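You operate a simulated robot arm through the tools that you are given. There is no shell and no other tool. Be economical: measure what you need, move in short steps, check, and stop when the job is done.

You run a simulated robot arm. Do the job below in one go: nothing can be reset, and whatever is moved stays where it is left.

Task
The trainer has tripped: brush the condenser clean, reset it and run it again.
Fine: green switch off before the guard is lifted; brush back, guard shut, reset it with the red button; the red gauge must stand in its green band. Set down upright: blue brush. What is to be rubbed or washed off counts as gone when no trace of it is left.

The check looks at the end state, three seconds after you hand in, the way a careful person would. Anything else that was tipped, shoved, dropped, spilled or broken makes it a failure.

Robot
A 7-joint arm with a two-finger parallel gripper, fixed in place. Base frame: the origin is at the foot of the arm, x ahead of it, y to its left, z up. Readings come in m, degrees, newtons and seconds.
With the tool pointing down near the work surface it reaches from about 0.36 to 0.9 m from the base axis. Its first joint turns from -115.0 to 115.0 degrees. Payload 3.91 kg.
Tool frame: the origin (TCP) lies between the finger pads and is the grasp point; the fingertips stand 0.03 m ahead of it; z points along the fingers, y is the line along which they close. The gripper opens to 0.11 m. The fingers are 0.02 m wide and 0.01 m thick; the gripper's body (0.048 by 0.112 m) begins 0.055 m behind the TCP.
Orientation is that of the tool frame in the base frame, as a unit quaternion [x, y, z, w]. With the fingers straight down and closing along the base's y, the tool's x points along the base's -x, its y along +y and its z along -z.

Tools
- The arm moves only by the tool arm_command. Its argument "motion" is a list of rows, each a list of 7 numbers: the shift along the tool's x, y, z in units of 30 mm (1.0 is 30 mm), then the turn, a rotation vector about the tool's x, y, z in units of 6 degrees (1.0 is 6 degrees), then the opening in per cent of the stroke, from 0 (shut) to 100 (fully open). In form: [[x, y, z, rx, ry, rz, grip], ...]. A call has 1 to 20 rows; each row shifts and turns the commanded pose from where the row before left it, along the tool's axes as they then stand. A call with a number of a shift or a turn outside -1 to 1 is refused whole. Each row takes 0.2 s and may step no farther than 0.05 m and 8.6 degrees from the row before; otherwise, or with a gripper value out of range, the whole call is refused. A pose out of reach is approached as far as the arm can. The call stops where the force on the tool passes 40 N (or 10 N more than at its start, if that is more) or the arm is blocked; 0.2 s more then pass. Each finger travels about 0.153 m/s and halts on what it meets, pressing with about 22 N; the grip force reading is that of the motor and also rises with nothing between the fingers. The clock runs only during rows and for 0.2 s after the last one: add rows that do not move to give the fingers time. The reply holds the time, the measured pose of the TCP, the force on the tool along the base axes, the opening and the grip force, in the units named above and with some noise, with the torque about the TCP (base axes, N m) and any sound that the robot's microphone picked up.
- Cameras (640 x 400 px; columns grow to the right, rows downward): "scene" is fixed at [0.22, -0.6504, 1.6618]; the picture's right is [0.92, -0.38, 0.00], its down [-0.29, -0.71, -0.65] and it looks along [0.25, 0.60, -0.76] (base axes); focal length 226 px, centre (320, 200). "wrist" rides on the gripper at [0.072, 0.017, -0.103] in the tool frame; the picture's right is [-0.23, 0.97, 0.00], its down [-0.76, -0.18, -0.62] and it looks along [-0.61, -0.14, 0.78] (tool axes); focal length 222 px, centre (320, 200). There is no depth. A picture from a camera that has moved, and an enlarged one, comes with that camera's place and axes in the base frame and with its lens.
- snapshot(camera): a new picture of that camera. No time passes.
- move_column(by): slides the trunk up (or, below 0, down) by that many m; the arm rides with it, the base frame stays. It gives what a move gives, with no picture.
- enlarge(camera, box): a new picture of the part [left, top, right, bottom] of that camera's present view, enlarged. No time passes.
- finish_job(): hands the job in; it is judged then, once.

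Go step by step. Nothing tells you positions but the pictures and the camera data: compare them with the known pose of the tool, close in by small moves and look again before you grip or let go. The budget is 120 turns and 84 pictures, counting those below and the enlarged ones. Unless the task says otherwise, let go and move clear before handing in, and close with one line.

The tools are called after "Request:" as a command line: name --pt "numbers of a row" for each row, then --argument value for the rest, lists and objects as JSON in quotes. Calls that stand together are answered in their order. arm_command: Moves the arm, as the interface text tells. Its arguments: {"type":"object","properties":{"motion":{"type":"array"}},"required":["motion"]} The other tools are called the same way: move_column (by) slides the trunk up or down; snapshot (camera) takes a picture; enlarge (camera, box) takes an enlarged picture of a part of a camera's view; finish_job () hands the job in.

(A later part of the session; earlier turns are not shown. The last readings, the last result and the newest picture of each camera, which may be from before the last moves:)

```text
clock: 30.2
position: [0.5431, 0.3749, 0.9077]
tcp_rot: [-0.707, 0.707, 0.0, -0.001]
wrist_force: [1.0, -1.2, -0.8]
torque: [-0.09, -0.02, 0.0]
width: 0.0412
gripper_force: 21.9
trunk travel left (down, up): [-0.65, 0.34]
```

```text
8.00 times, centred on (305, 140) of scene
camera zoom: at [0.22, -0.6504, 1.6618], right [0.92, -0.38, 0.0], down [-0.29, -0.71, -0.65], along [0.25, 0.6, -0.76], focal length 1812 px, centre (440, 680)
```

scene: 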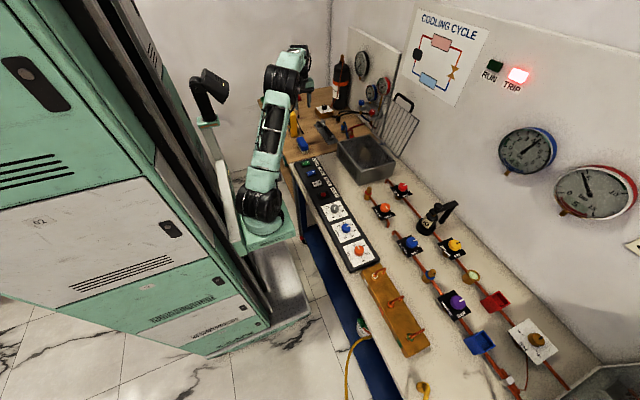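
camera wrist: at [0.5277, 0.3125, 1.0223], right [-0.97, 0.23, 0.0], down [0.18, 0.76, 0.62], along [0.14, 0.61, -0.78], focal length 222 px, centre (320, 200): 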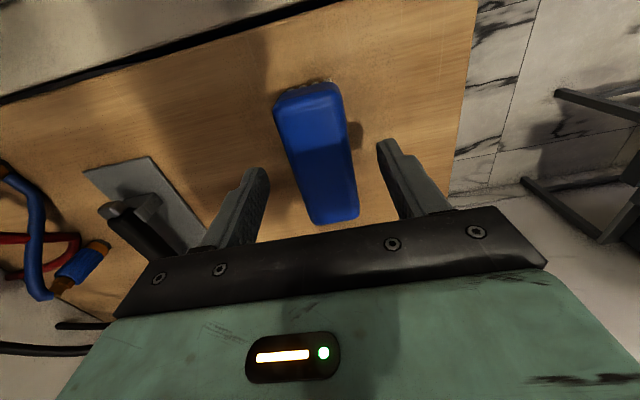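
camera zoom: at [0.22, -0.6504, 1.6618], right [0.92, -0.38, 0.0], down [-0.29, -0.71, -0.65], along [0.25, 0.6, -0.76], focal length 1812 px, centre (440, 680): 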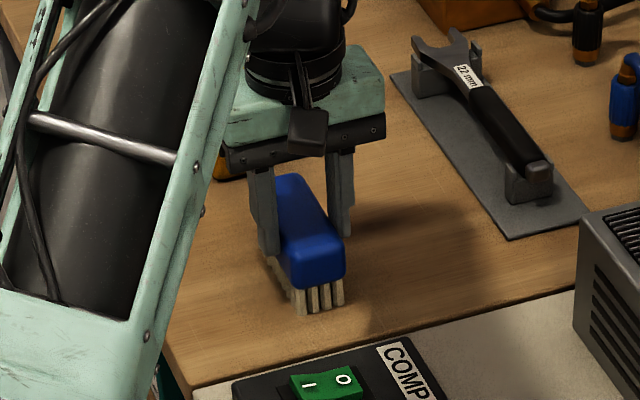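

The brush is held (41 mm). I lift it, carry it over the condenser and look at the dirt patch.

Request:
arm_command --pt "0 0 -0.5 0 0 0 0" --pt "0 0 -0.9 0 0 0 0" --pt "0 0 -0.9 0 0 0 0" --pt "0 0 -0.9 0 0 0 0" --pt "0 0 -0.9 0 0 0 0" --pt "0 0 -0.9 0 0 0 0" --pt "0.9 -0.4 0 0 0 0 0" --pt "0.9 -0.4 0 0 0 0 0" --pt "0.9 -0.4 0 0 0 0 0" --pt "0.9 -0.4 0 0 0 0 0" --pt "0.9 -0.4 0 0 0 0 0" --pt "0.9 -0.4 0 0 0 0 0" --pt "0.9 -0.4 0 0 0 0 0" --pt "0.9 -0.4 0 0 0 0 0"

Request:
enlarge --camera "scene" --box '[330, 125, 420, 190]'

Request:
snapshot --camera "wrist"

```text
clock: 33.2
position: [0.6391, 0.1583, 1.0575]
tcp_rot: [0.708, -0.707, 0.0, 0.0]
wrist_force: [0.6, 0.3, 0.6]
torque: [-0.01, -0.02, -0.01]
width: 0.0
gripper_force: 21.9
trunk travel left (down, up): [-0.65, 0.34]
```

```text
6.15 times, centred on (375, 158) of scene
camera zoom: at [0.22, -0.6504, 1.6618], right [0.92, -0.38, 0.0], down [-0.29, -0.71, -0.65], along [0.25, 0.6, -0.76], focal length 1394 px, centre (-18, 462)
```

zoom: 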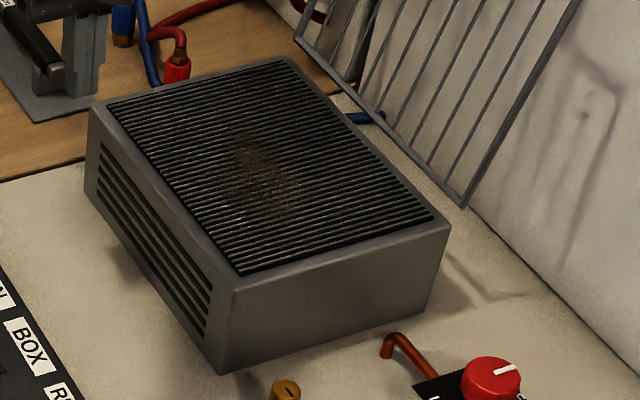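

```text
40 pictures are left
camera wrist: at [0.6225, 0.0866, 1.1607], right [-0.97, 0.23, 0.0], down [0.18, 0.76, 0.62], along [0.14, 0.61, -0.78], focal length 222 px, centre (320, 200)
```

wrist: 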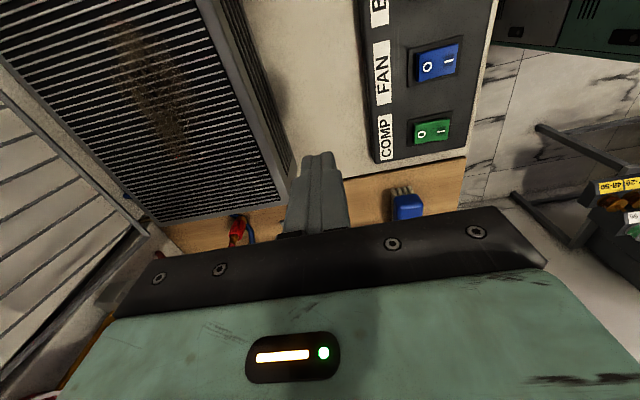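

The brush slipped out; the gripper is empty. I check where the brush is.

Request:
enlarge --camera "scene" --box '[270, 115, 340, 165]'

Request:
enlarge --camera "wrist" --box '[360, 160, 460, 230]'

```text
8.00 times, centred on (305, 140) of scene
camera zoom: at [0.22, -0.6504, 1.6618], right [0.92, -0.38, 0.0], down [-0.29, -0.71, -0.65], along [0.25, 0.6, -0.76], focal length 1812 px, centre (440, 680)
```

zoom: 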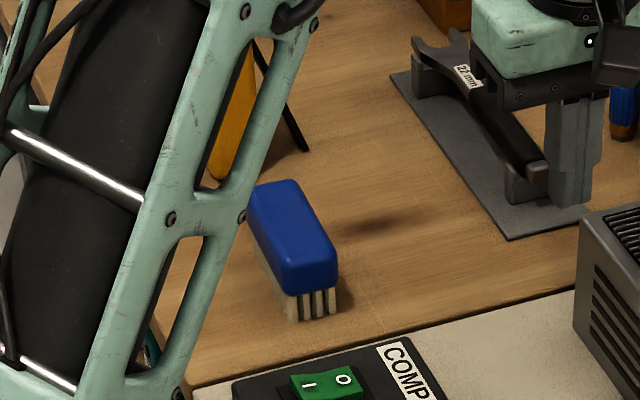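

```text
5.71 times, centred on (410, 195) of wrist
camera zoom: at [0.6225, 0.0866, 1.1607], right [-0.97, 0.23, 0.0], down [0.18, 0.76, 0.62], along [0.14, 0.61, -0.78], focal length 1269 px, centre (-194, 229)
```

zoom: 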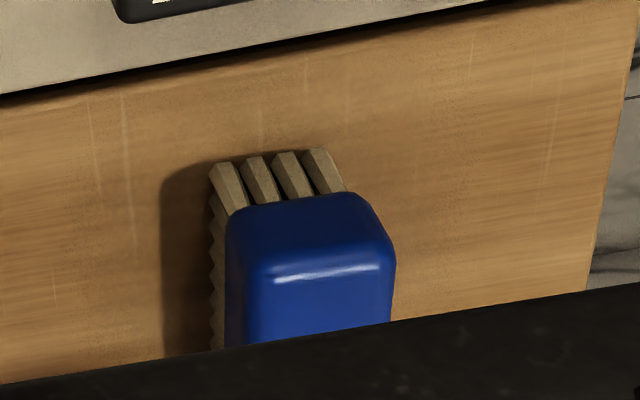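

The brush is still standing upright, nudged slightly to about (0.535, 0.371). I go back and will grip deeper.

Request:
arm_command --pt "-0.886 0.434 0 0 0 0 60" --pt "-0.886 0.434 0 0 0 0 60" --pt "-0.886 0.434 0 0 0 0 60" --pt "-0.886 0.434 0 0 0 0 60" --pt "-0.886 0.434 0 0 0 0 60" --pt "-0.886 0.434 0 0 0 0 60" --pt "-0.886 0.434 0.3 0 0 0 60" --pt "-0.886 0.434 0.7 0 0 0 60" --pt "0 0 1 0 0 0 60" --pt "0 0 1 0 0 0 60" --pt "0 0 0.6 0 0 0 60" --pt "0 0 0.6 0 0 0 60" --pt "0 0 0 0 0 0 60"

Request:
snapshot --camera "wrist"

Request:
enlarge --camera "scene" --box '[270, 115, 340, 165]'

```text
clock: 36.0
position: [0.5357, 0.3734, 0.931]
tcp_rot: [-0.707, 0.708, 0.001, 0.0]
wrist_force: [0.1, 0.3, 0.8]
torque: [0.04, 0.01, -0.02]
width: 0.066
gripper_force: 0.0
trunk travel left (down, up): [-0.65, 0.34]
```

```text
37 pictures are left
camera wrist: at [0.5179, 0.3005, 1.0348], right [-0.97, 0.23, 0.0], down [0.18, 0.76, 0.62], along [0.14, 0.61, -0.78], focal length 222 px, centre (320, 200)
```

wrist: 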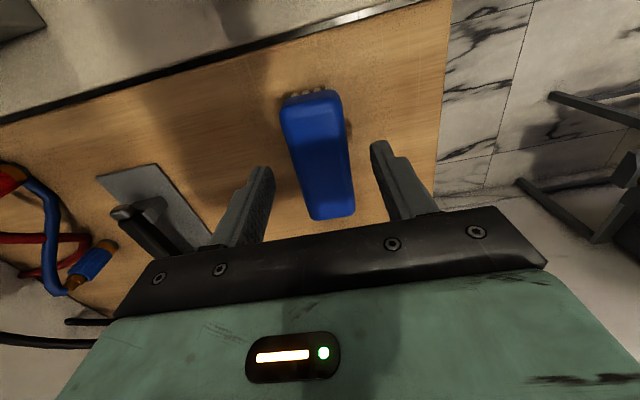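

```text
8.00 times, centred on (305, 140) of scene
camera zoom: at [0.22, -0.6504, 1.6618], right [0.92, -0.38, 0.0], down [-0.29, -0.71, -0.65], along [0.25, 0.6, -0.76], focal length 1812 px, centre (440, 680)
```

zoom: 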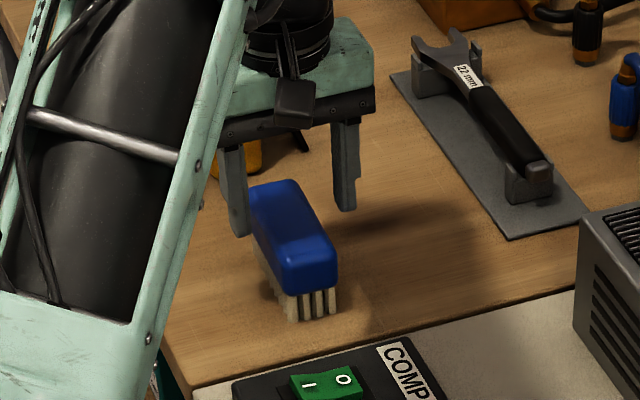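

Request:
arm_command --pt "0.2 0.08 0.4 0 0 0 60" --pt "0 0 0.4 0 0 0 60" --pt "0 0 0.4 0 0 0 60" --pt "0 0 0 0 0 0 60" --pt "0 0 0 0 0 0 0" --pt "0 0 0 0 0 0 0" --pt "0 0 0 0 0 0 0" --pt "0 0 0 0 0 0 0"

Request:
enlarge --camera "scene" --box '[270, 115, 340, 165]'

```text
clock: 37.8
position: [0.5331, 0.365, 0.8941]
tcp_rot: [0.707, -0.707, 0.0, 0.001]
wrist_force: [0.6, 0.5, -0.5]
torque: [-0.02, -0.01, -0.04]
width: 0.0416
gripper_force: 22.0
trunk travel left (down, up): [-0.65, 0.34]
```

```text
8.00 times, centred on (305, 140) of scene
camera zoom: at [0.22, -0.6504, 1.6618], right [0.92, -0.38, 0.0], down [-0.29, -0.71, -0.65], along [0.25, 0.6, -0.76], focal length 1812 px, centre (440, 680)
```

zoom: 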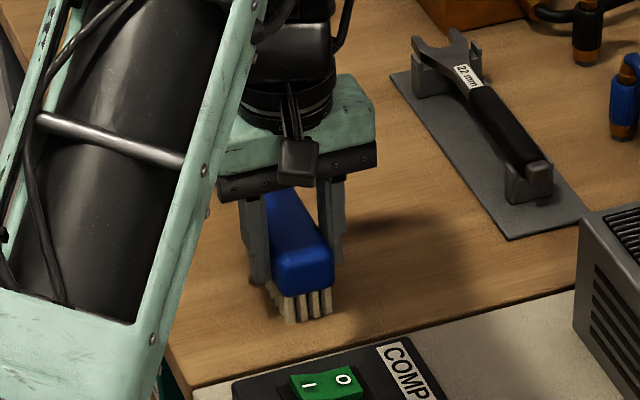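

Request:
arm_command --pt "0 0 -0.2 0 0 0 0" --pt "0 0 -0.4 0 0 0 0" --pt "0 0 -0.5 0 0 0 0" --pt "0 0 0 0 0 0 0"

Request:
enlarge --camera "scene" --box '[270, 115, 340, 165]'

```text
clock: 38.8
position: [0.534, 0.3654, 0.9285]
tcp_rot: [0.707, -0.707, -0.001, 0.002]
wrist_force: [0.3, 0.4, -0.9]
torque: [0.01, 0.0, -0.02]
width: 0.0418
gripper_force: 22.2
trunk travel left (down, up): [-0.65, 0.34]
```

```text
8.00 times, centred on (305, 140) of scene
camera zoom: at [0.22, -0.6504, 1.6618], right [0.92, -0.38, 0.0], down [-0.29, -0.71, -0.65], along [0.25, 0.6, -0.76], focal length 1812 px, centre (440, 680)
```

zoom: 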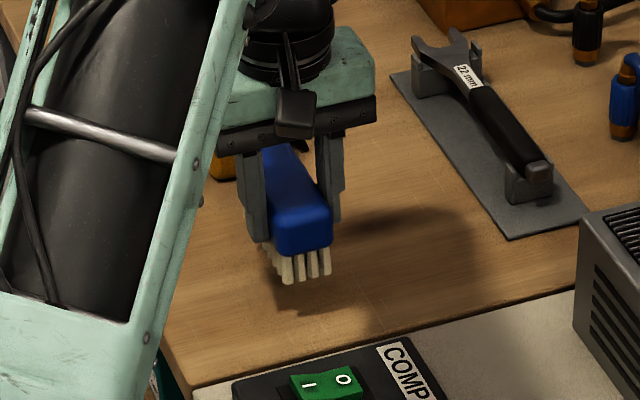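

The brush is held firmly. I raise it, carry it over the dirt patch (centre ≈ (0.79, 0.125)) and lower to just above.

Request:
arm_command --pt "0 0 -0.7 0 0 0 0" --pt "0 0 -0.9 0 0 0 0" --pt "0 0 -0.9 0 0 0 0" --pt "0 0 -0.9 0 0 0 0" --pt "0 0 -0.9 0 0 0 0" --pt "0.8 -0.77 0 0 0 0 0" --pt "0.8 -0.77 0 0 0 0 0" --pt "0.8 -0.77 0 0 0 0 0" --pt "0.8 -0.77 0 0 0 0 0" --pt "0.8 -0.77 0 0 0 0 0" --pt "0.8 -0.77 0 0 0 0 0" --pt "0.8 -0.77 0 0 0 0 0" --pt "0.8 -0.77 0 0 0 0 0" --pt "0.8 -0.77 0 0 0 0 0" --pt "0.8 -0.77 0 0 0 0 0" --pt "0.8 -0.77 0 0 0 0 0" --pt "0 0 0.5 0 0 0 0" --pt "0 0 0.5 0 0 0 0" --pt "0 0 0 0 0 0 0"

Request:
enlarge --camera "scene" --box '[330, 125, 420, 190]'

```text
clock: 42.8
position: [0.7872, 0.1018, 1.0282]
tcp_rot: [0.707, -0.707, -0.001, 0.001]
wrist_force: [0.1, 0.8, -0.2]
torque: [-0.03, -0.02, 0.01]
width: 0.0417
gripper_force: 21.7
trunk travel left (down, up): [-0.65, 0.34]
```

```text
6.15 times, centred on (375, 158) of scene
camera zoom: at [0.22, -0.6504, 1.6618], right [0.92, -0.38, 0.0], down [-0.29, -0.71, -0.65], along [0.25, 0.6, -0.76], focal length 1394 px, centre (-18, 462)
```

zoom: 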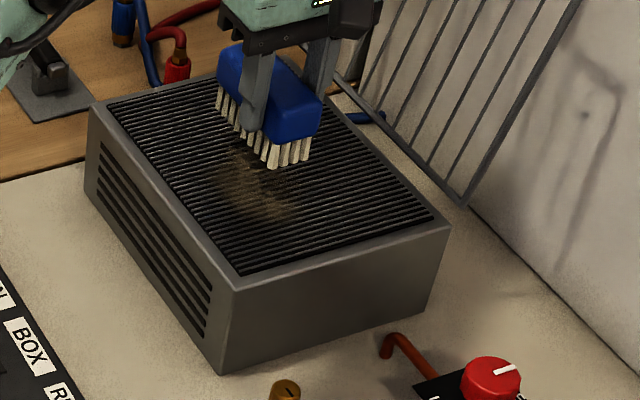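

Request:
arm_command --pt "0 0 0.5 0 0 0 0" --pt "0 0 0.4 0 0 0 0" --pt "0 0 0.3 0 0 0 0" --pt "0 0 0.2 0 0 0 0" --pt "0 0 0 0 0 0 0"

Request:
enlarge --camera "scene" --box '[330, 125, 420, 190]'

```text
clock: 44.0
position: [0.7866, 0.1021, 0.9883]
tcp_rot: [-0.707, 0.707, 0.0, 0.002]
wrist_force: [0.6, 0.2, 17.5]
torque: [0.04, 0.03, -0.08]
width: 0.0419
gripper_force: 21.8
trunk travel left (down, up): [-0.65, 0.34]
```

```text
6.15 times, centred on (375, 158) of scene
camera zoom: at [0.22, -0.6504, 1.6618], right [0.92, -0.38, 0.0], down [-0.29, -0.71, -0.65], along [0.25, 0.6, -0.76], focal length 1394 px, centre (-18, 462)
```

zoom: 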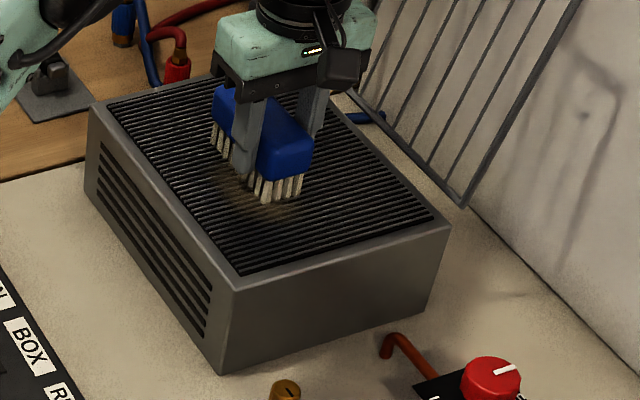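

Contact is made at about 17 N. I brush along the fins in x, beginning with the near part.

Request:
arm_command --pt "0.57 0 -0.03 0 0 0 0" --pt "0 0.85 0 0 0 0 0" --pt "0 0.85 0 0 0 0 0" --pt "0 -0.75 0 0 0 0 0" --pt "0 -0.75 0 0 0 0 0" --pt "0 -0.75 0 0 0 0 0" --pt "0 -0.75 0 0 0 0 0" --pt "0 -0.75 0 0 0 0 0" --pt "0 0.75 0 0 0 0 0" --pt "0 0.75 0 0 0 0 0" --pt "0 0.75 0 0 0 0 0" --pt "0 0.75 0 0 0 0 0" --pt "0 0.75 0 0 0 0 0"

Request:
enlarge --camera "scene" --box '[330, 125, 420, 190]'

```text
clock: 46.8
position: [0.7359, 0.0832, 0.9859]
tcp_rot: [-0.707, 0.707, 0.002, -0.002]
wrist_force: [0.4, 0.2, -0.3]
torque: [-0.04, 0.03, 0.01]
width: 0.0417
gripper_force: 22.2
trunk travel left (down, up): [-0.65, 0.34]
```

```text
6.15 times, centred on (375, 158) of scene
camera zoom: at [0.22, -0.6504, 1.6618], right [0.92, -0.38, 0.0], down [-0.29, -0.71, -0.65], along [0.25, 0.6, -0.76], focal length 1394 px, centre (-18, 462)
```

zoom: 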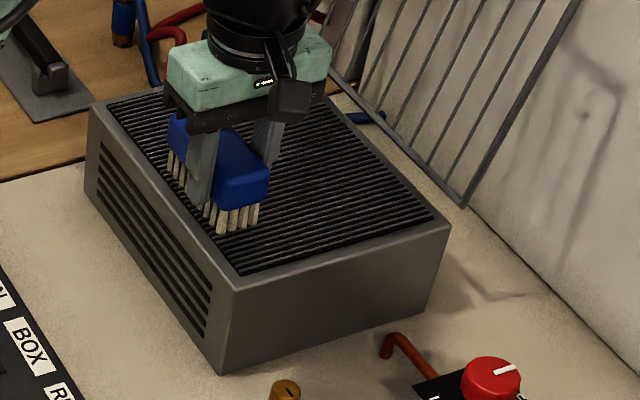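

Most of the dirt is already gone there. Next comes a second swath farther in y with light pressure.

Request:
arm_command --pt "-1 0 0.05 0 0 0 0" --pt "-1 0 0.03 0 0 0 0" --pt "0 -0.75 0 0 0 0 0" --pt "0 -0.75 0 0 0 0 0" --pt "0 -0.75 0 0 0 0 0" --pt "0 -0.75 0 0 0 0 0" --pt "0 -0.75 0 0 0 0 0" --pt "-0.6 0 0 0 0 0 0" --pt "0 0.75 0 0 0 0 0" --pt "0 0.75 0 0 0 0 0" --pt "0 0.75 0 0 0 0 0" --pt "0 0.75 0 0 0 0 0" --pt "0 0.75 0 0 0 0 0"

Request:
enlarge --camera "scene" --box '[330, 125, 420, 190]'

```text
clock: 49.6
position: [0.7359, 0.1618, 0.987]
tcp_rot: [-0.707, 0.707, 0.001, 0.0]
wrist_force: [1.1, 0.4, 12.6]
torque: [-0.37, -0.08, 0.05]
width: 0.0417
gripper_force: 22.0
trunk travel left (down, up): [-0.65, 0.34]
```

```text
6.15 times, centred on (375, 158) of scene
camera zoom: at [0.22, -0.6504, 1.6618], right [0.92, -0.38, 0.0], down [-0.29, -0.71, -0.65], along [0.25, 0.6, -0.76], focal length 1394 px, centre (-18, 462)
```

zoom: 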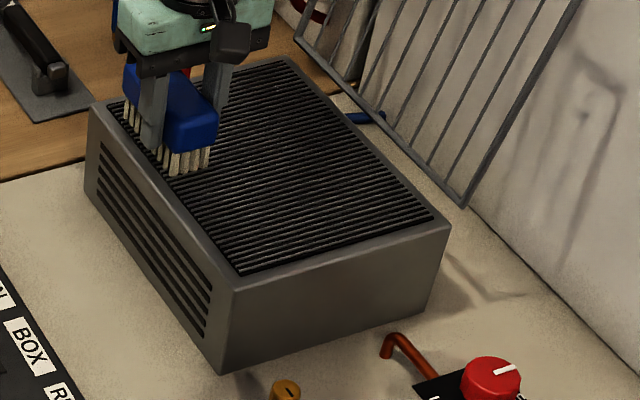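

It looks clean; I make extra passes across the whole area to remove any trace, then lift.

Request:
arm_command --pt "0 -0.9 0 0 0 0 0" --pt "0 -0.9 0 0 0 0 0" --pt "0 -0.9 0 0 0 0 0" --pt "0 -0.9 0 0 0 0 0" --pt "1 0 0 0 0 0 0" --pt "0 0.9 0 0 0 0 0" --pt "0 0.9 0 0 0 0 0" --pt "0 0.9 0 0 0 0 0" --pt "0 0.9 0 0 0 0 0" --pt "1 0 0.02 0 0 0 0" --pt "0 -0.9 0 0 0 0 0" --pt "0 -0.9 0 0 0 0 0" --pt "0 -0.9 0 0 0 0 0" --pt "0 -0.9 0 0 0 0 0" --pt "0.7 0 0.03 0 0 0 0" --pt "0 0.9 0 0 0 0 0" --pt "0 0.9 0 0 0 0 0" --pt "0 0.9 0 0 0 0 0" --pt "0 0.9 0 0 0 0 0"

Request:
arm_command --pt "0 0 -0.5 0 0 0 0" --pt "0 0.5 -0.8 0 0 0 0" --pt "-0.5 0.8 -0.8 0 0 0 0" --pt "-0.8 0.8 -0.6 0 0 0 0" --pt "-0.8 0.8 0 0 0 0 0" --pt "-0.8 0.8 0 0 0 0 0"

Request:
enlarge --camera "scene" --box '[340, 130, 410, 175]'

Request:
snapshot --camera "wrist"

```text
clock: 53.6
position: [0.7359, 0.08, 0.9847]
tcp_rot: [0.707, -0.707, -0.001, 0.001]
wrist_force: [0.5, 0.0, -1.5]
torque: [0.0, 0.02, 0.01]
width: 0.0416
gripper_force: 22.4
trunk travel left (down, up): [-0.65, 0.34]
```

```text
clock: 55.0
position: [0.6262, 0.1659, 1.0646]
tcp_rot: [-0.706, 0.708, 0.002, 0.0]
wrist_force: [0.4, -0.2, -0.7]
torque: [-0.01, 0.0, -0.01]
width: 0.0414
gripper_force: 22.5
trunk travel left (down, up): [-0.65, 0.34]
```

```text
8.89 times, centred on (375, 152) of scene
camera zoom: at [0.22, -0.6504, 1.6618], right [0.92, -0.38, 0.0], down [-0.29, -0.71, -0.65], along [0.25, 0.6, -0.76], focal length 2013 px, centre (-169, 622)
```

zoom: 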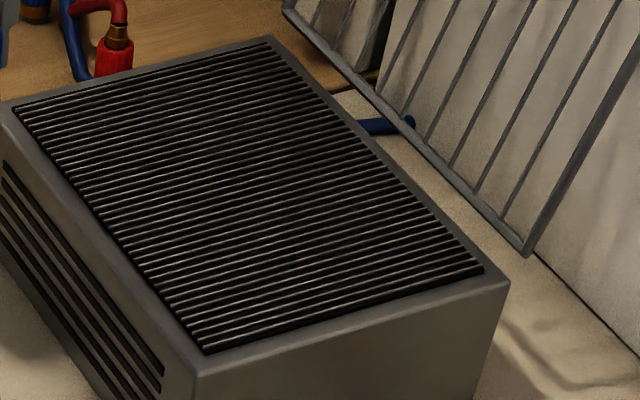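

```text
28 pictures are left
camera wrist: at [0.6086, 0.0941, 1.1685], right [-0.97, 0.23, 0.0], down [0.18, 0.76, 0.62], along [0.14, 0.61, -0.78], focal length 222 px, centre (320, 200)
```

wrist: 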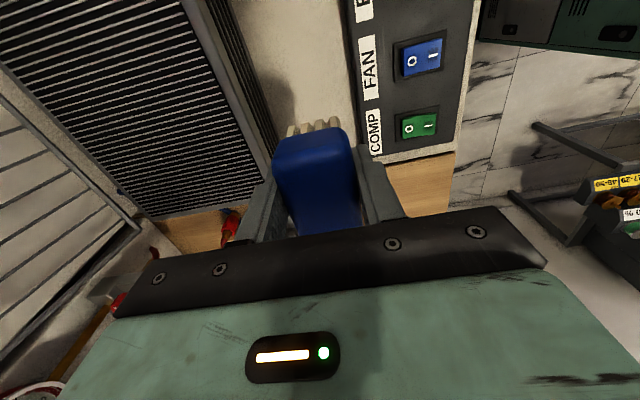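

The condenser is spotless. I return the brush to its original spot at about (0.543, 0.373).

Request:
arm_command --pt "-0.767 0.308 0 0 0 0 0" --pt "-0.767 0.308 0 0 0 0 0" --pt "-0.767 0.308 0 0 0 0 0" --pt "-0.767 0.308 0 0 0 0 0" --pt "-0.767 0.308 0 0 0 0 0" --pt "-0.767 0.308 0 0 0 0 0" --pt "-0.767 0.308 0 0 0 0 0" --pt "-0.767 0.308 0 0 0 0 0" --pt "-0.767 0.308 0 0 0 0 0" --pt "0 0 0.9 0 0 0 0" --pt "0 0 0.9 0 0 0 0" --pt "0 0 0.9 0 0 0 0" --pt "0 0 0.9 0 0 0 0" --pt "0 0 0.9 0 0 0 0" --pt "0 0 0.4 0 0 0 0" --pt "0 0 0 0 0 0 0"

Request:
arm_command --pt "0 0 0.15 0 0 0 0" --pt "0 0 0.15 0 0 0 0" --pt "0 0 0.1 0 0 0 0" --pt "0 0 0 0 0 0 0"

Request:
enlarge --camera "scene" --box '[270, 115, 340, 165]'

```text
clock: 58.4
position: [0.5433, 0.3738, 0.9171]
tcp_rot: [-0.707, 0.708, 0.001, -0.001]
wrist_force: [0.9, 0.1, -0.6]
torque: [-0.02, -0.01, 0.01]
width: 0.0415
gripper_force: 22.4
trunk travel left (down, up): [-0.65, 0.34]
```

```text
clock: 59.4
position: [0.5424, 0.3739, 0.9056]
tcp_rot: [0.707, -0.707, 0.0, 0.001]
wrist_force: [0.4, -0.3, -0.3]
torque: [-0.01, -0.01, 0.01]
width: 0.0417
gripper_force: 22.2
trunk travel left (down, up): [-0.65, 0.34]
```

```text
8.00 times, centred on (305, 140) of scene
camera zoom: at [0.22, -0.6504, 1.6618], right [0.92, -0.38, 0.0], down [-0.29, -0.71, -0.65], along [0.25, 0.6, -0.76], focal length 1812 px, centre (440, 680)
```

zoom: 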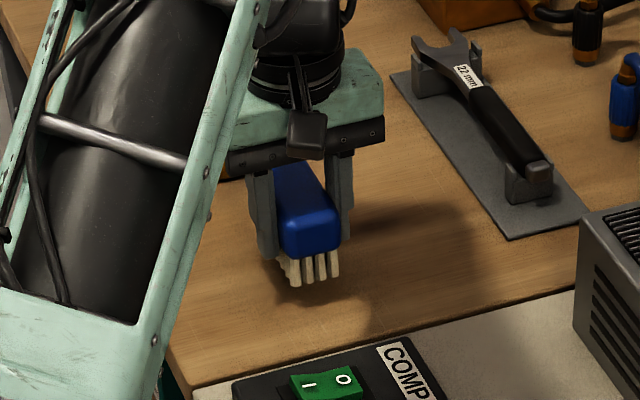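

Still above the surface; I lower in fine steps until I feel contact.

Request:
arm_command --pt "0 0 0.15 0 0 0 0" --pt "0 0 0.1 0 0 0 0" --pt "0 0 0.08 0 0 0 0" --pt "0 0 0 0 0 0 0"

Request:
arm_command --pt "0 0 0.07 0 0 0 0" --pt "0 0 0.07 0 0 0 0" --pt "0 0 0 0 0 0 0"

```text
clock: 60.4
position: [0.5417, 0.3756, 0.8962]
tcp_rot: [-0.707, 0.707, 0.001, -0.001]
wrist_force: [0.1, 0.3, -0.7]
torque: [-0.04, 0.0, 0.06]
width: 0.0417
gripper_force: 22.0
trunk travel left (down, up): [-0.65, 0.34]
```

```text
clock: 61.2
position: [0.5434, 0.3752, 0.8912]
tcp_rot: [-0.707, 0.707, 0.001, -0.001]
wrist_force: [-0.1, -0.5, -1.4]
torque: [0.0, -0.01, 0.01]
width: 0.0415
gripper_force: 22.2
trunk travel left (down, up): [-0.65, 0.34]
```

Request:
arm_command --pt "0 0 0.06 0 0 0 0" --pt "0 0 0.06 0 0 0 0" --pt "0 0 0 0 0 0 0"

Request:
enlarge --camera "scene" --box '[280, 130, 320, 160]'

```text
clock: 62.0
position: [0.5421, 0.3758, 0.8877]
tcp_rot: [-0.707, 0.707, 0.001, 0.0]
wrist_force: [-0.3, -0.7, -1.0]
torque: [0.0, 0.0, -0.02]
width: 0.0415
gripper_force: 21.9
trunk travel left (down, up): [-0.65, 0.34]
```

```text
13.33 times, centred on (300, 145) of scene
camera zoom: at [0.22, -0.6504, 1.6618], right [0.92, -0.38, 0.0], down [-0.29, -0.71, -0.65], along [0.25, 0.6, -0.76], focal length 3020 px, centre (587, 933)
```

zoom: 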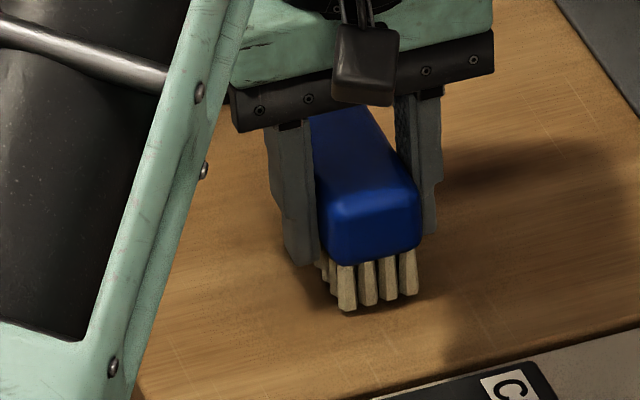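

Request:
arm_command --pt "0 0 0.05 0 0 0 0" --pt "0 0 0.05 0 0 0 0" --pt "0 0 0 0 0 0 0"

```text
clock: 62.8
position: [0.5435, 0.3749, 0.8855]
tcp_rot: [-0.707, 0.708, 0.0, -0.001]
wrist_force: [-0.9, -0.3, -1.8]
torque: [-0.02, 0.0, 0.02]
width: 0.0416
gripper_force: 21.6
trunk travel left (down, up): [-0.65, 0.34]
```

Request:
arm_command --pt "0 0 0.05 0 0 0 0" --pt "0 0 0.05 0 0 0 0" --pt "0 0 0.05 0 0 0 0" --pt "0 0 0 0 0 0 0"

Request:
enlarge --camera "scene" --box '[280, 130, 320, 160]'

```text
clock: 63.8
position: [0.5421, 0.3756, 0.8814]
tcp_rot: [-0.707, 0.707, 0.001, 0.001]
wrist_force: [-0.1, 0.5, 18.2]
torque: [0.07, 0.03, 0.04]
width: 0.0417
gripper_force: 22.2
trunk travel left (down, up): [-0.65, 0.34]
```

```text
13.33 times, centred on (300, 145) of scene
camera zoom: at [0.22, -0.6504, 1.6618], right [0.92, -0.38, 0.0], down [-0.29, -0.71, -0.65], along [0.25, 0.6, -0.76], focal length 3020 px, centre (587, 933)
```

zoom: 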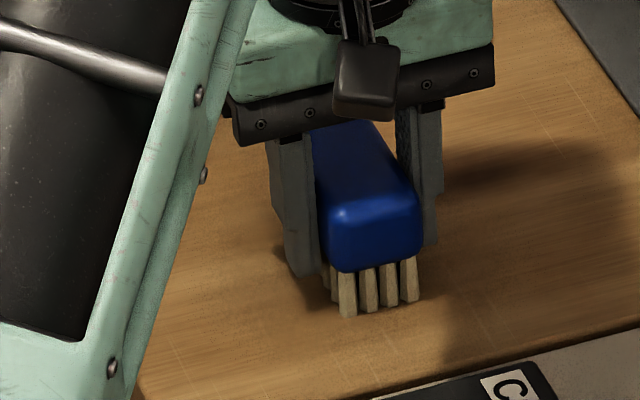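

Contact is felt. I release gradually, rise clear and move off toward the lid.

Request:
arm_command --pt "0 0 -0.04 0 0 0 0" --pt "0 0 0 0 0 0 50" --pt "0 0 0 0 0 0 60" --pt "0 0 0 0 0 0 60" --pt "0 0 -0.5 0 0 0 60" --pt "0 0 -0.9 0 0 0 60" --pt "0 0 -0.9 0 0 0 60" --pt "0 0 -0.9 0 0 0 60" --pt "0 0 -0.9 0 0 0 60" --pt "0 0 -1 0 0 0 60" --pt "0 0 -1 0 0 0 60"

Request:
snapshot --camera "scene"

```text
clock: 66.2
position: [0.5419, 0.3752, 1.0648]
tcp_rot: [-0.707, 0.707, 0.0, 0.0]
wrist_force: [0.3, 0.0, 0.1]
torque: [0.0, 0.02, 0.0]
width: 0.0659
gripper_force: 0.0
trunk travel left (down, up): [-0.65, 0.34]
```

```text
24 pictures are left
```

scene: 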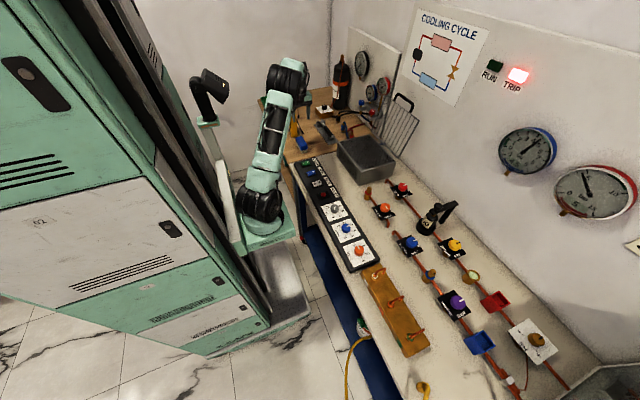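

The brush stands in its place. I raise the trunk for better reach at the open lid and approach the handle.

Request:
move_column --by 0.2

Request:
arm_command --pt "0.66 -0.883 0 0 0 0 28" --pt "0.66 -0.883 0 0 0 0 28" --pt "0.66 -0.883 0 0 0 0 28" --pt "0.66 -0.883 0 0 0 0 28" --pt "0.66 -0.883 0 0 0 0 28" --pt "0.66 -0.883 0 0 0 0 28" --pt "0.66 -0.883 0 0 0 0 28" --pt "0.66 -0.883 0 0 0 0 28" --pt "0.66 -0.883 0 0 0 0 28" --pt "0.66 -0.883 0 0 0 0 28" --pt "0.66 -0.883 0 0 0 0 28" --pt "0.66 -0.883 0 0 0 0 28" --pt "0 0 0 1 0 0 28" --pt "0 0 0 1 0 0 28" --pt "0 0 0 1 0 0 28" --pt "0 0 0 0.5 0 0 28" --pt "0 0 0 0 0 0 28"

Request:
enlarge --camera "scene" --box '[350, 60, 450, 140]'

Request:
snapshot --camera "wrist"

```text
clock: 68.4
position: [0.543, 0.3734, 1.2672]
tcp_rot: [-0.707, 0.707, 0.0, -0.001]
wrist_force: [0.7, -0.2, -0.6]
torque: [0.02, -0.01, -0.01]
width: 0.066
gripper_force: 0.0
trunk travel left (down, up): [-0.85, 0.14]
```

```text
clock: 72.0
position: [0.8608, 0.1365, 1.2646]
tcp_rot: [0.696, -0.695, 0.129, -0.128]
wrist_force: [0.2, -0.4, -1.0]
torque: [0.01, -0.01, 0.05]
width: 0.0307
gripper_force: 0.0
trunk travel left (down, up): [-0.85, 0.14]
```

```text
5.00 times, centred on (400, 100) of scene
camera zoom: at [0.22, -0.6504, 1.6618], right [0.92, -0.38, 0.0], down [-0.29, -0.71, -0.65], along [0.25, 0.6, -0.76], focal length 1132 px, centre (-80, 700)
```

zoom: 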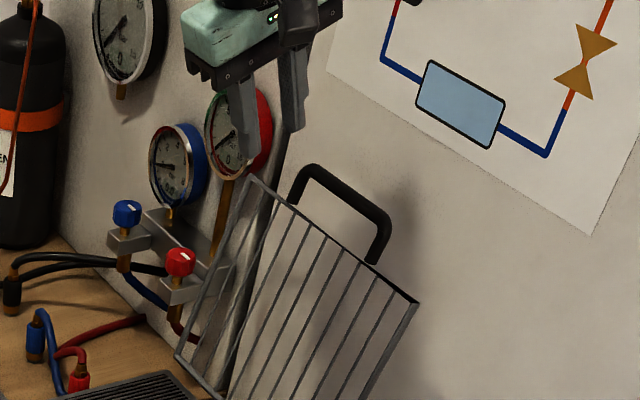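

```text
22 pictures are left
camera wrist: at [0.8068, 0.0652, 1.3554], right [-0.91, 0.23, -0.35], down [-0.06, 0.76, 0.65], along [0.41, 0.61, -0.68], focal length 222 px, centre (320, 200)
```

wrist: 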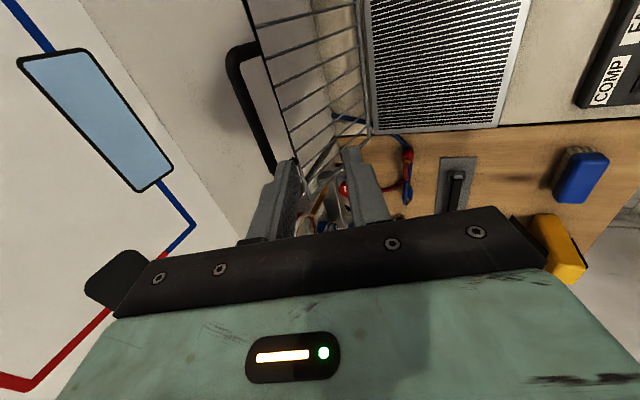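

The bar is near (0.968, y 0.085–0.20, z≈1.17). I move to a pre-grasp point along the tool axis.

Request:
arm_command --pt "0 -0.7 0.4 0 0 0 26" --pt "0 -0.7 0.5 0 0 0 26" --pt "0 -0.5 0.5 0 0 0 26" --pt "0 -0.28 0.54 0 0 0 26" --pt "0 0 0 0 0 0 26"

Request:
enlarge --camera "wrist" --box '[200, 60, 440, 230]'

Request:
enlarge --camera "scene" --box '[380, 70, 440, 120]'

```text
clock: 73.2
position: [0.9424, 0.1362, 1.2357]
tcp_rot: [0.695, -0.695, 0.128, -0.128]
wrist_force: [-0.8, 0.0, 0.9]
torque: [0.01, -0.01, 0.02]
width: 0.0283
gripper_force: 0.1
trunk travel left (down, up): [-0.85, 0.14]
```

```text
2.35 times, centred on (320, 145) of wrist
camera zoom: at [0.8892, 0.0649, 1.3247], right [-0.91, 0.23, -0.35], down [-0.06, 0.76, 0.65], along [0.41, 0.61, -0.68], focal length 523 px, centre (320, 329)
```

zoom: 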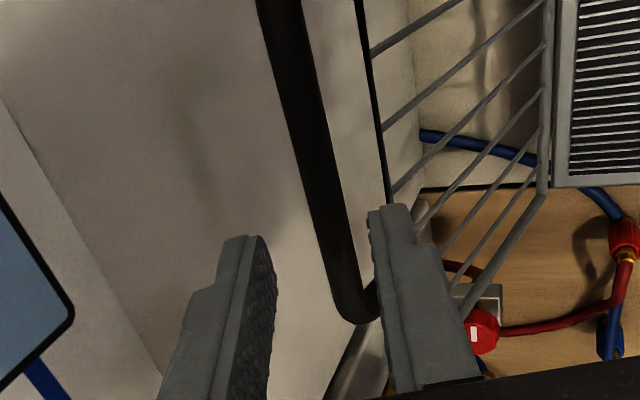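

```text
8.00 times, centred on (410, 95) of scene
camera zoom: at [0.22, -0.6504, 1.6618], right [0.92, -0.38, 0.0], down [-0.29, -0.71, -0.65], along [0.25, 0.6, -0.76], focal length 1812 px, centre (-400, 1040)
```

zoom: 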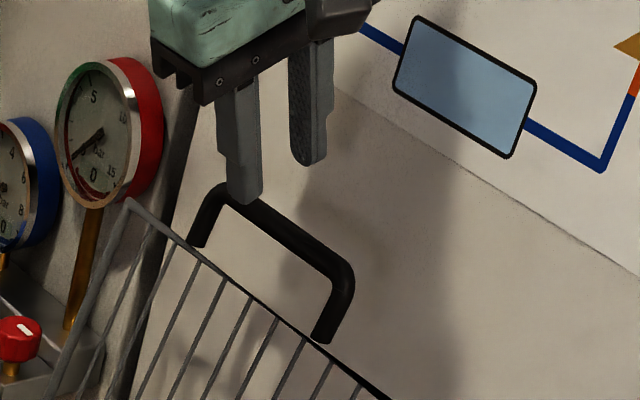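

The bar lines up with the finger axis. I advance along it and grip.

Request:
arm_command --pt "0 0 0.5 0 0 0 26" --pt "0 0 0.5 0 0 0 26" --pt "0 0 0.5 0 0 0 26" --pt "0 0 0.4 0 0 0 26" --pt "0 0 0 0 0 0 26"

Request:
enlarge --camera "wrist" --box '[200, 60, 440, 230]'

Request:
enlarge --camera "scene" --box '[380, 70, 440, 120]'

```text
clock: 74.4
position: [0.9623, 0.1372, 1.1825]
tcp_rot: [-0.694, 0.696, -0.129, 0.131]
wrist_force: [-5.1, 0.9, 16.2]
torque: [0.05, 0.37, -0.03]
width: 0.0282
gripper_force: 0.1
trunk travel left (down, up): [-0.85, 0.14]
```

```text
2.35 times, centred on (320, 145) of wrist
camera zoom: at [0.9086, 0.065, 1.2738], right [-0.91, 0.23, -0.35], down [-0.06, 0.76, 0.65], along [0.41, 0.61, -0.68], focal length 523 px, centre (320, 329)
```

zoom: 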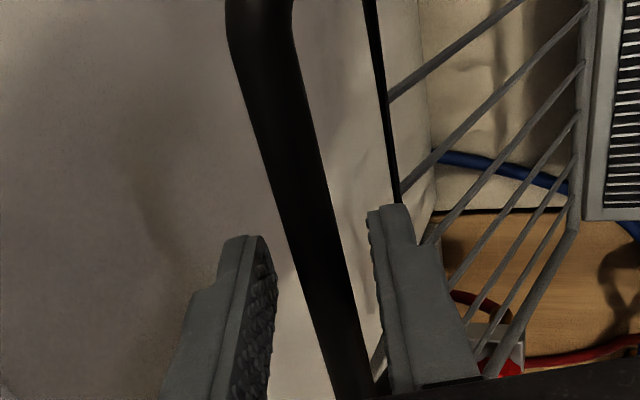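

```text
8.00 times, centred on (410, 95) of scene
camera zoom: at [0.22, -0.6504, 1.6618], right [0.92, -0.38, 0.0], down [-0.29, -0.71, -0.65], along [0.25, 0.6, -0.76], focal length 1812 px, centre (-400, 1040)
```

zoom: 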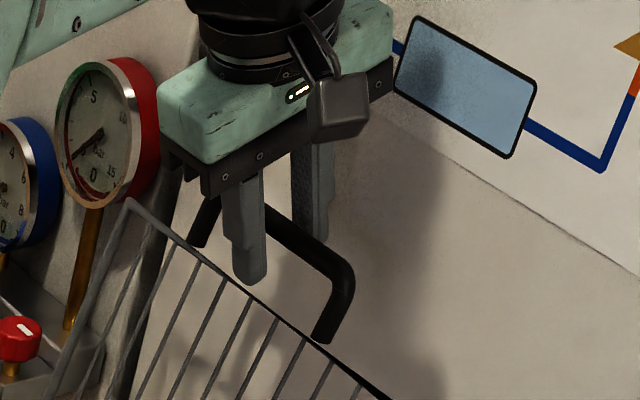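

The bar is between the fingers; a fingertip just touches the frame. I back off slightly and grip.

Request:
arm_command --pt "0 0 -0.1 0 0 0 26" --pt "0 0 0 0 0 0 0" --pt "0 0 0 0 0 0 0" --pt "0 0 0 0 0 0 0"

```text
clock: 75.4
position: [0.961, 0.1355, 1.1814]
tcp_rot: [0.696, -0.695, 0.127, -0.126]
wrist_force: [-11.5, -1.9, -12.6]
torque: [-0.02, 0.03, -0.03]
width: 0.0117
gripper_force: 44.9
trunk travel left (down, up): [-0.85, 0.14]
```

Request:
arm_command --pt "0 0.61 -0.426 -0.5 0 0 0" --pt "0 0.602 -0.303 -0.5 0 0 0" --pt "0 0.64 -0.212 -0.5 0 0 0"

```text
clock: 76.2
position: [0.9011, 0.1373, 1.1897]
tcp_rot: [-0.703, 0.704, -0.074, 0.071]
wrist_force: [1.1, -5.7, -23.5]
torque: [0.14, 0.0, 0.1]
width: 0.0115
gripper_force: 44.2
trunk travel left (down, up): [-0.85, 0.14]
```

Request:
arm_command --pt "0 0.66 -0.03 -0.5 0 0 0" --pt "0 0.672 0.03 -0.5 0 0 0" --pt "0 0.666 0.1 -0.5 0 0 0" --pt "0 0.65 0.174 -0.53 0 0 0"

```text
clock: 77.2
position: [0.8216, 0.1363, 1.1754]
tcp_rot: [0.707, -0.707, -0.002, -0.001]
wrist_force: [-3.8, -8.8, 11.0]
torque: [0.42, -0.12, 0.07]
width: 0.0119
gripper_force: 44.7
trunk travel left (down, up): [-0.85, 0.14]
```

Request:
arm_command --pt "0 0.647 0.268 0 0 0 0" --pt "0 0.622 0.324 0 0 0 0" --pt "0 0.591 0.376 0 0 0 0" --pt "0 0.556 0.427 0 0 0 0"

```text
clock: 78.2
position: [0.7498, 0.1377, 1.1317]
tcp_rot: [0.708, -0.707, -0.001, 0.003]
wrist_force: [1.4, -6.7, -3.3]
torque: [-0.15, 0.01, 0.02]
width: 0.0116
gripper_force: 44.9
trunk travel left (down, up): [-0.85, 0.14]
```

Request:
arm_command --pt "0 0.517 0.473 0 0 0 0" --pt "0 0.473 0.517 0 0 0 0" --pt "0 0.427 0.556 0 0 0 0" --pt "0 0.376 0.591 0 0 0 0"

```text
clock: 79.2
position: [0.6967, 0.1368, 1.068]
tcp_rot: [-0.707, 0.707, 0.0, -0.002]
wrist_force: [5.4, -8.3, -4.4]
torque: [-0.23, -0.05, -0.01]
width: 0.0118
gripper_force: 45.2
trunk travel left (down, up): [-0.85, 0.14]
```

Request:
arm_command --pt "0 0.3 0.622 0 0 0 0" --pt "0 0.25 0.647 0 0 0 0" --pt "0 0.2 0.668 0 0 0 0" --pt "0 0.14 0.5 0 0 0 0" --pt "0 0 0 0 0 0 0"

Request:
enlarge --camera "scene" --box '[330, 110, 420, 180]'

```text
clock: 80.4
position: [0.6693, 0.137, 0.9964]
tcp_rot: [0.707, -0.707, -0.001, 0.0]
wrist_force: [24.5, -1.5, -4.0]
torque: [-0.1, -0.21, 0.0]
width: 0.0118
gripper_force: 45.1
trunk travel left (down, up): [-0.85, 0.14]
```

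```text
5.71 times, centred on (375, 145) of scene
camera zoom: at [0.22, -0.6504, 1.6618], right [0.92, -0.38, 0.0], down [-0.29, -0.71, -0.65], along [0.25, 0.6, -0.76], focal length 1294 px, centre (6, 514)
```

zoom: 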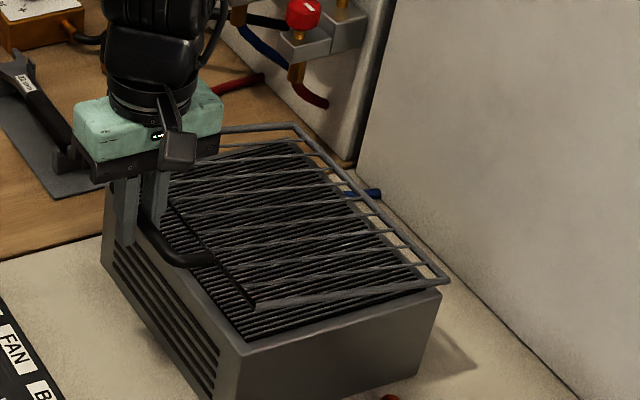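

Request:
arm_command --pt "0 -0.06 0.4 0 0 0 0" --pt "0 0 0.4 0 0 0 0" --pt "0 0 0.3 0 0 0 0" --pt "0 0 0.2 0 0 0 0" --pt "0 0 0 0 0 0 0"

Request:
enlarge --camera "scene" --box '[330, 110, 420, 180]'

```text
clock: 81.6
position: [0.6664, 0.1366, 0.9562]
tcp_rot: [0.708, -0.707, -0.003, 0.004]
wrist_force: [-23.4, -2.3, -2.0]
torque: [-0.09, 0.25, -0.08]
width: 0.0117
gripper_force: 44.8
trunk travel left (down, up): [-0.85, 0.14]
```

```text
5.71 times, centred on (375, 145) of scene
camera zoom: at [0.22, -0.6504, 1.6618], right [0.92, -0.38, 0.0], down [-0.29, -0.71, -0.65], along [0.25, 0.6, -0.76], focal length 1294 px, centre (6, 514)
```

zoom: 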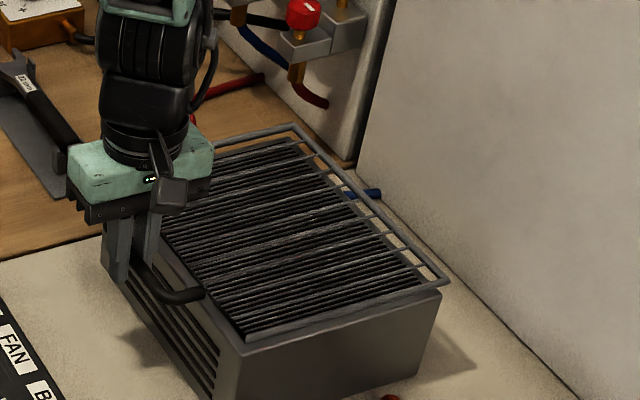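

Request:
arm_command --pt "0 0.06 0.15 0 0 0 0" --pt "0 0 0.1 0 0 0 0" --pt "0 0 0.08 0 0 0 0" --pt "0 0 0 0 0 0 0"

```text
clock: 82.2
position: [0.667, 0.1369, 0.9536]
tcp_rot: [0.707, -0.707, -0.001, 0.001]
wrist_force: [-16.3, -5.6, 26.3]
torque: [0.16, 0.08, -0.12]
width: 0.0116
gripper_force: 45.3
trunk travel left (down, up): [-0.85, 0.14]
stopped in row 3: the force on the tool passed its limit at 44 N (the readings are from after the stop); the commanded pose is now the measured one
```

The guard is seated on its stop. I release, rise, and inspect it.

Request:
arm_command --pt "0 0 0 0 0 0 28" --pt "0 0 0 0 0 0 28" --pt "0 0 0 0 0 0 28" --pt "0 0 -0.5 0 0 0 28" --pt "0 0 -0.8 0 0 0 28" --pt "0 0 -0.8 0 0 0 28" --pt "0 0.7 -0.3 0 0 0 28" --pt "0 0.9 0 0 0 0 0" --pt "0 0.9 0 0 0 0 0" --pt "0 0.9 0 0 0 0 0" --pt "0 0.9 0 0 0 0 0"

Request:
enlarge --camera "scene" --box '[290, 105, 430, 195]'

```text
clock: 84.6
position: [0.5412, 0.1388, 1.0228]
tcp_rot: [-0.707, 0.707, 0.001, -0.001]
wrist_force: [0.1, 1.1, -0.1]
torque: [0.03, 0.0, 0.0]
width: 0.0
gripper_force: 22.4
trunk travel left (down, up): [-0.85, 0.14]
```

```text
4.44 times, centred on (360, 150) of scene
camera zoom: at [0.22, -0.6504, 1.6618], right [0.92, -0.38, 0.0], down [-0.29, -0.71, -0.65], along [0.25, 0.6, -0.76], focal length 1007 px, centre (142, 422)
```

zoom: 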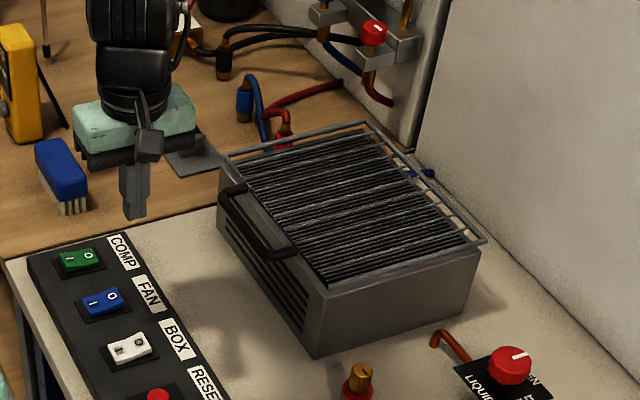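

The guard is shut and the brush upright. Now to the red RESET button at (0.505, -0.007).

Request:
arm_command --pt "0.974 0.243 0 0 0 0 0" --pt "0.974 0.243 0 0 0 0 0" --pt "0.974 0.243 0 0 0 0 0" --pt "0.974 0.243 0 0 0 0 0" --pt "0.974 0.243 0 0 0 0 0" --pt "0 0 0.9 0 0 0 0" --pt "0 0 0.9 0 0 0 0" --pt "0 0 0.9 0 0 0 0" --pt "0 0 0.4 0 0 0 0" --pt "0 0 0 0 0 0 0"

Request:
enlarge --camera "scene" --box '[290, 160, 360, 210]'

Request:
enlarge --camera "wrist" --box '[240, 80, 400, 200]'

```text
clock: 86.8
position: [0.5039, -0.0097, 0.9308]
tcp_rot: [0.708, -0.707, -0.001, 0.001]
wrist_force: [0.7, 0.4, -0.2]
torque: [-0.04, -0.02, -0.02]
width: 0.0001
gripper_force: 21.9
trunk travel left (down, up): [-0.85, 0.14]
```

```text
8.00 times, centred on (325, 185) of scene
camera zoom: at [0.22, -0.6504, 1.6618], right [0.92, -0.38, 0.0], down [-0.29, -0.71, -0.65], along [0.25, 0.6, -0.76], focal length 1812 px, centre (280, 320)
```

zoom: 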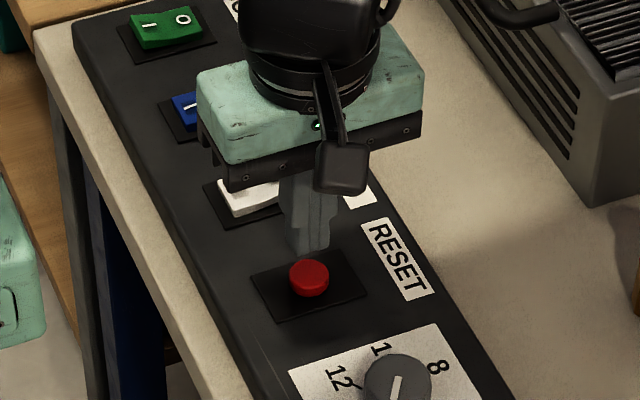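

```text
3.33 times, centred on (320, 140) of wrist
camera zoom: at [0.4866, -0.0816, 1.0336], right [-0.97, 0.23, 0.0], down [0.18, 0.76, 0.62], along [0.14, 0.61, -0.78], focal length 740 px, centre (320, 400)
```

zoom: 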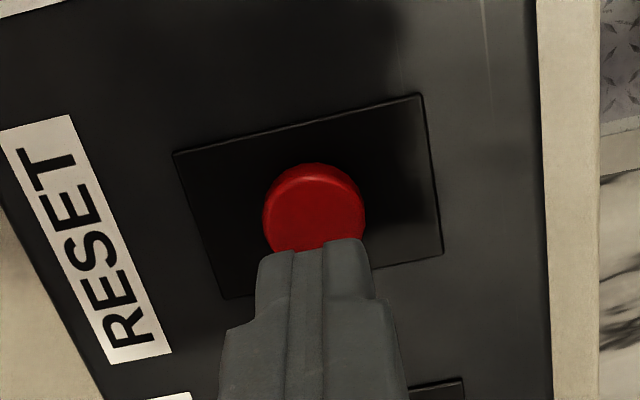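

Request:
arm_command --pt "0.12 0 0.3 0 0 0 0" --pt "0 0 0.2 0 0 0 0" --pt "0 0 0.15 0 0 0 0" --pt "0 0 0.15 0 0 0 0" --pt "0 0 0.12 0 0 0 0" --pt "0 0 0.12 0 0 0 0" --pt "0 0 0.12 0 0 0 0" --pt "0 0 0.12 0 0 0 0"

Request:
enlarge --camera "scene" --box '[460, 40, 640, 220]'

```text
clock: 88.7
position: [0.5028, -0.0122, 0.8965]
tcp_rot: [0.708, -0.706, 0.0, -0.001]
wrist_force: [-3.3, -1.0, 38.5]
torque: [0.07, 0.03, -0.04]
width: 0.0001
gripper_force: 22.0
trunk travel left (down, up): [-0.85, 0.14]
heard: click
stopped in row 8: the force on the tool passed its limit at 54 N (the readings are from after the stop); the commanded pose is now the measured one
```

```text
2.22 times, centred on (550, 130) of scene
camera zoom: at [0.22, -0.6504, 1.6618], right [0.92, -0.38, 0.0], down [-0.29, -0.71, -0.65], along [0.25, 0.6, -0.76], focal length 503 px, centre (-191, 356)
```

zoom: 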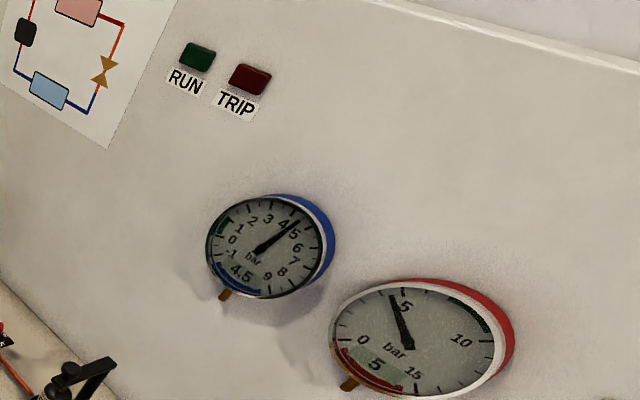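

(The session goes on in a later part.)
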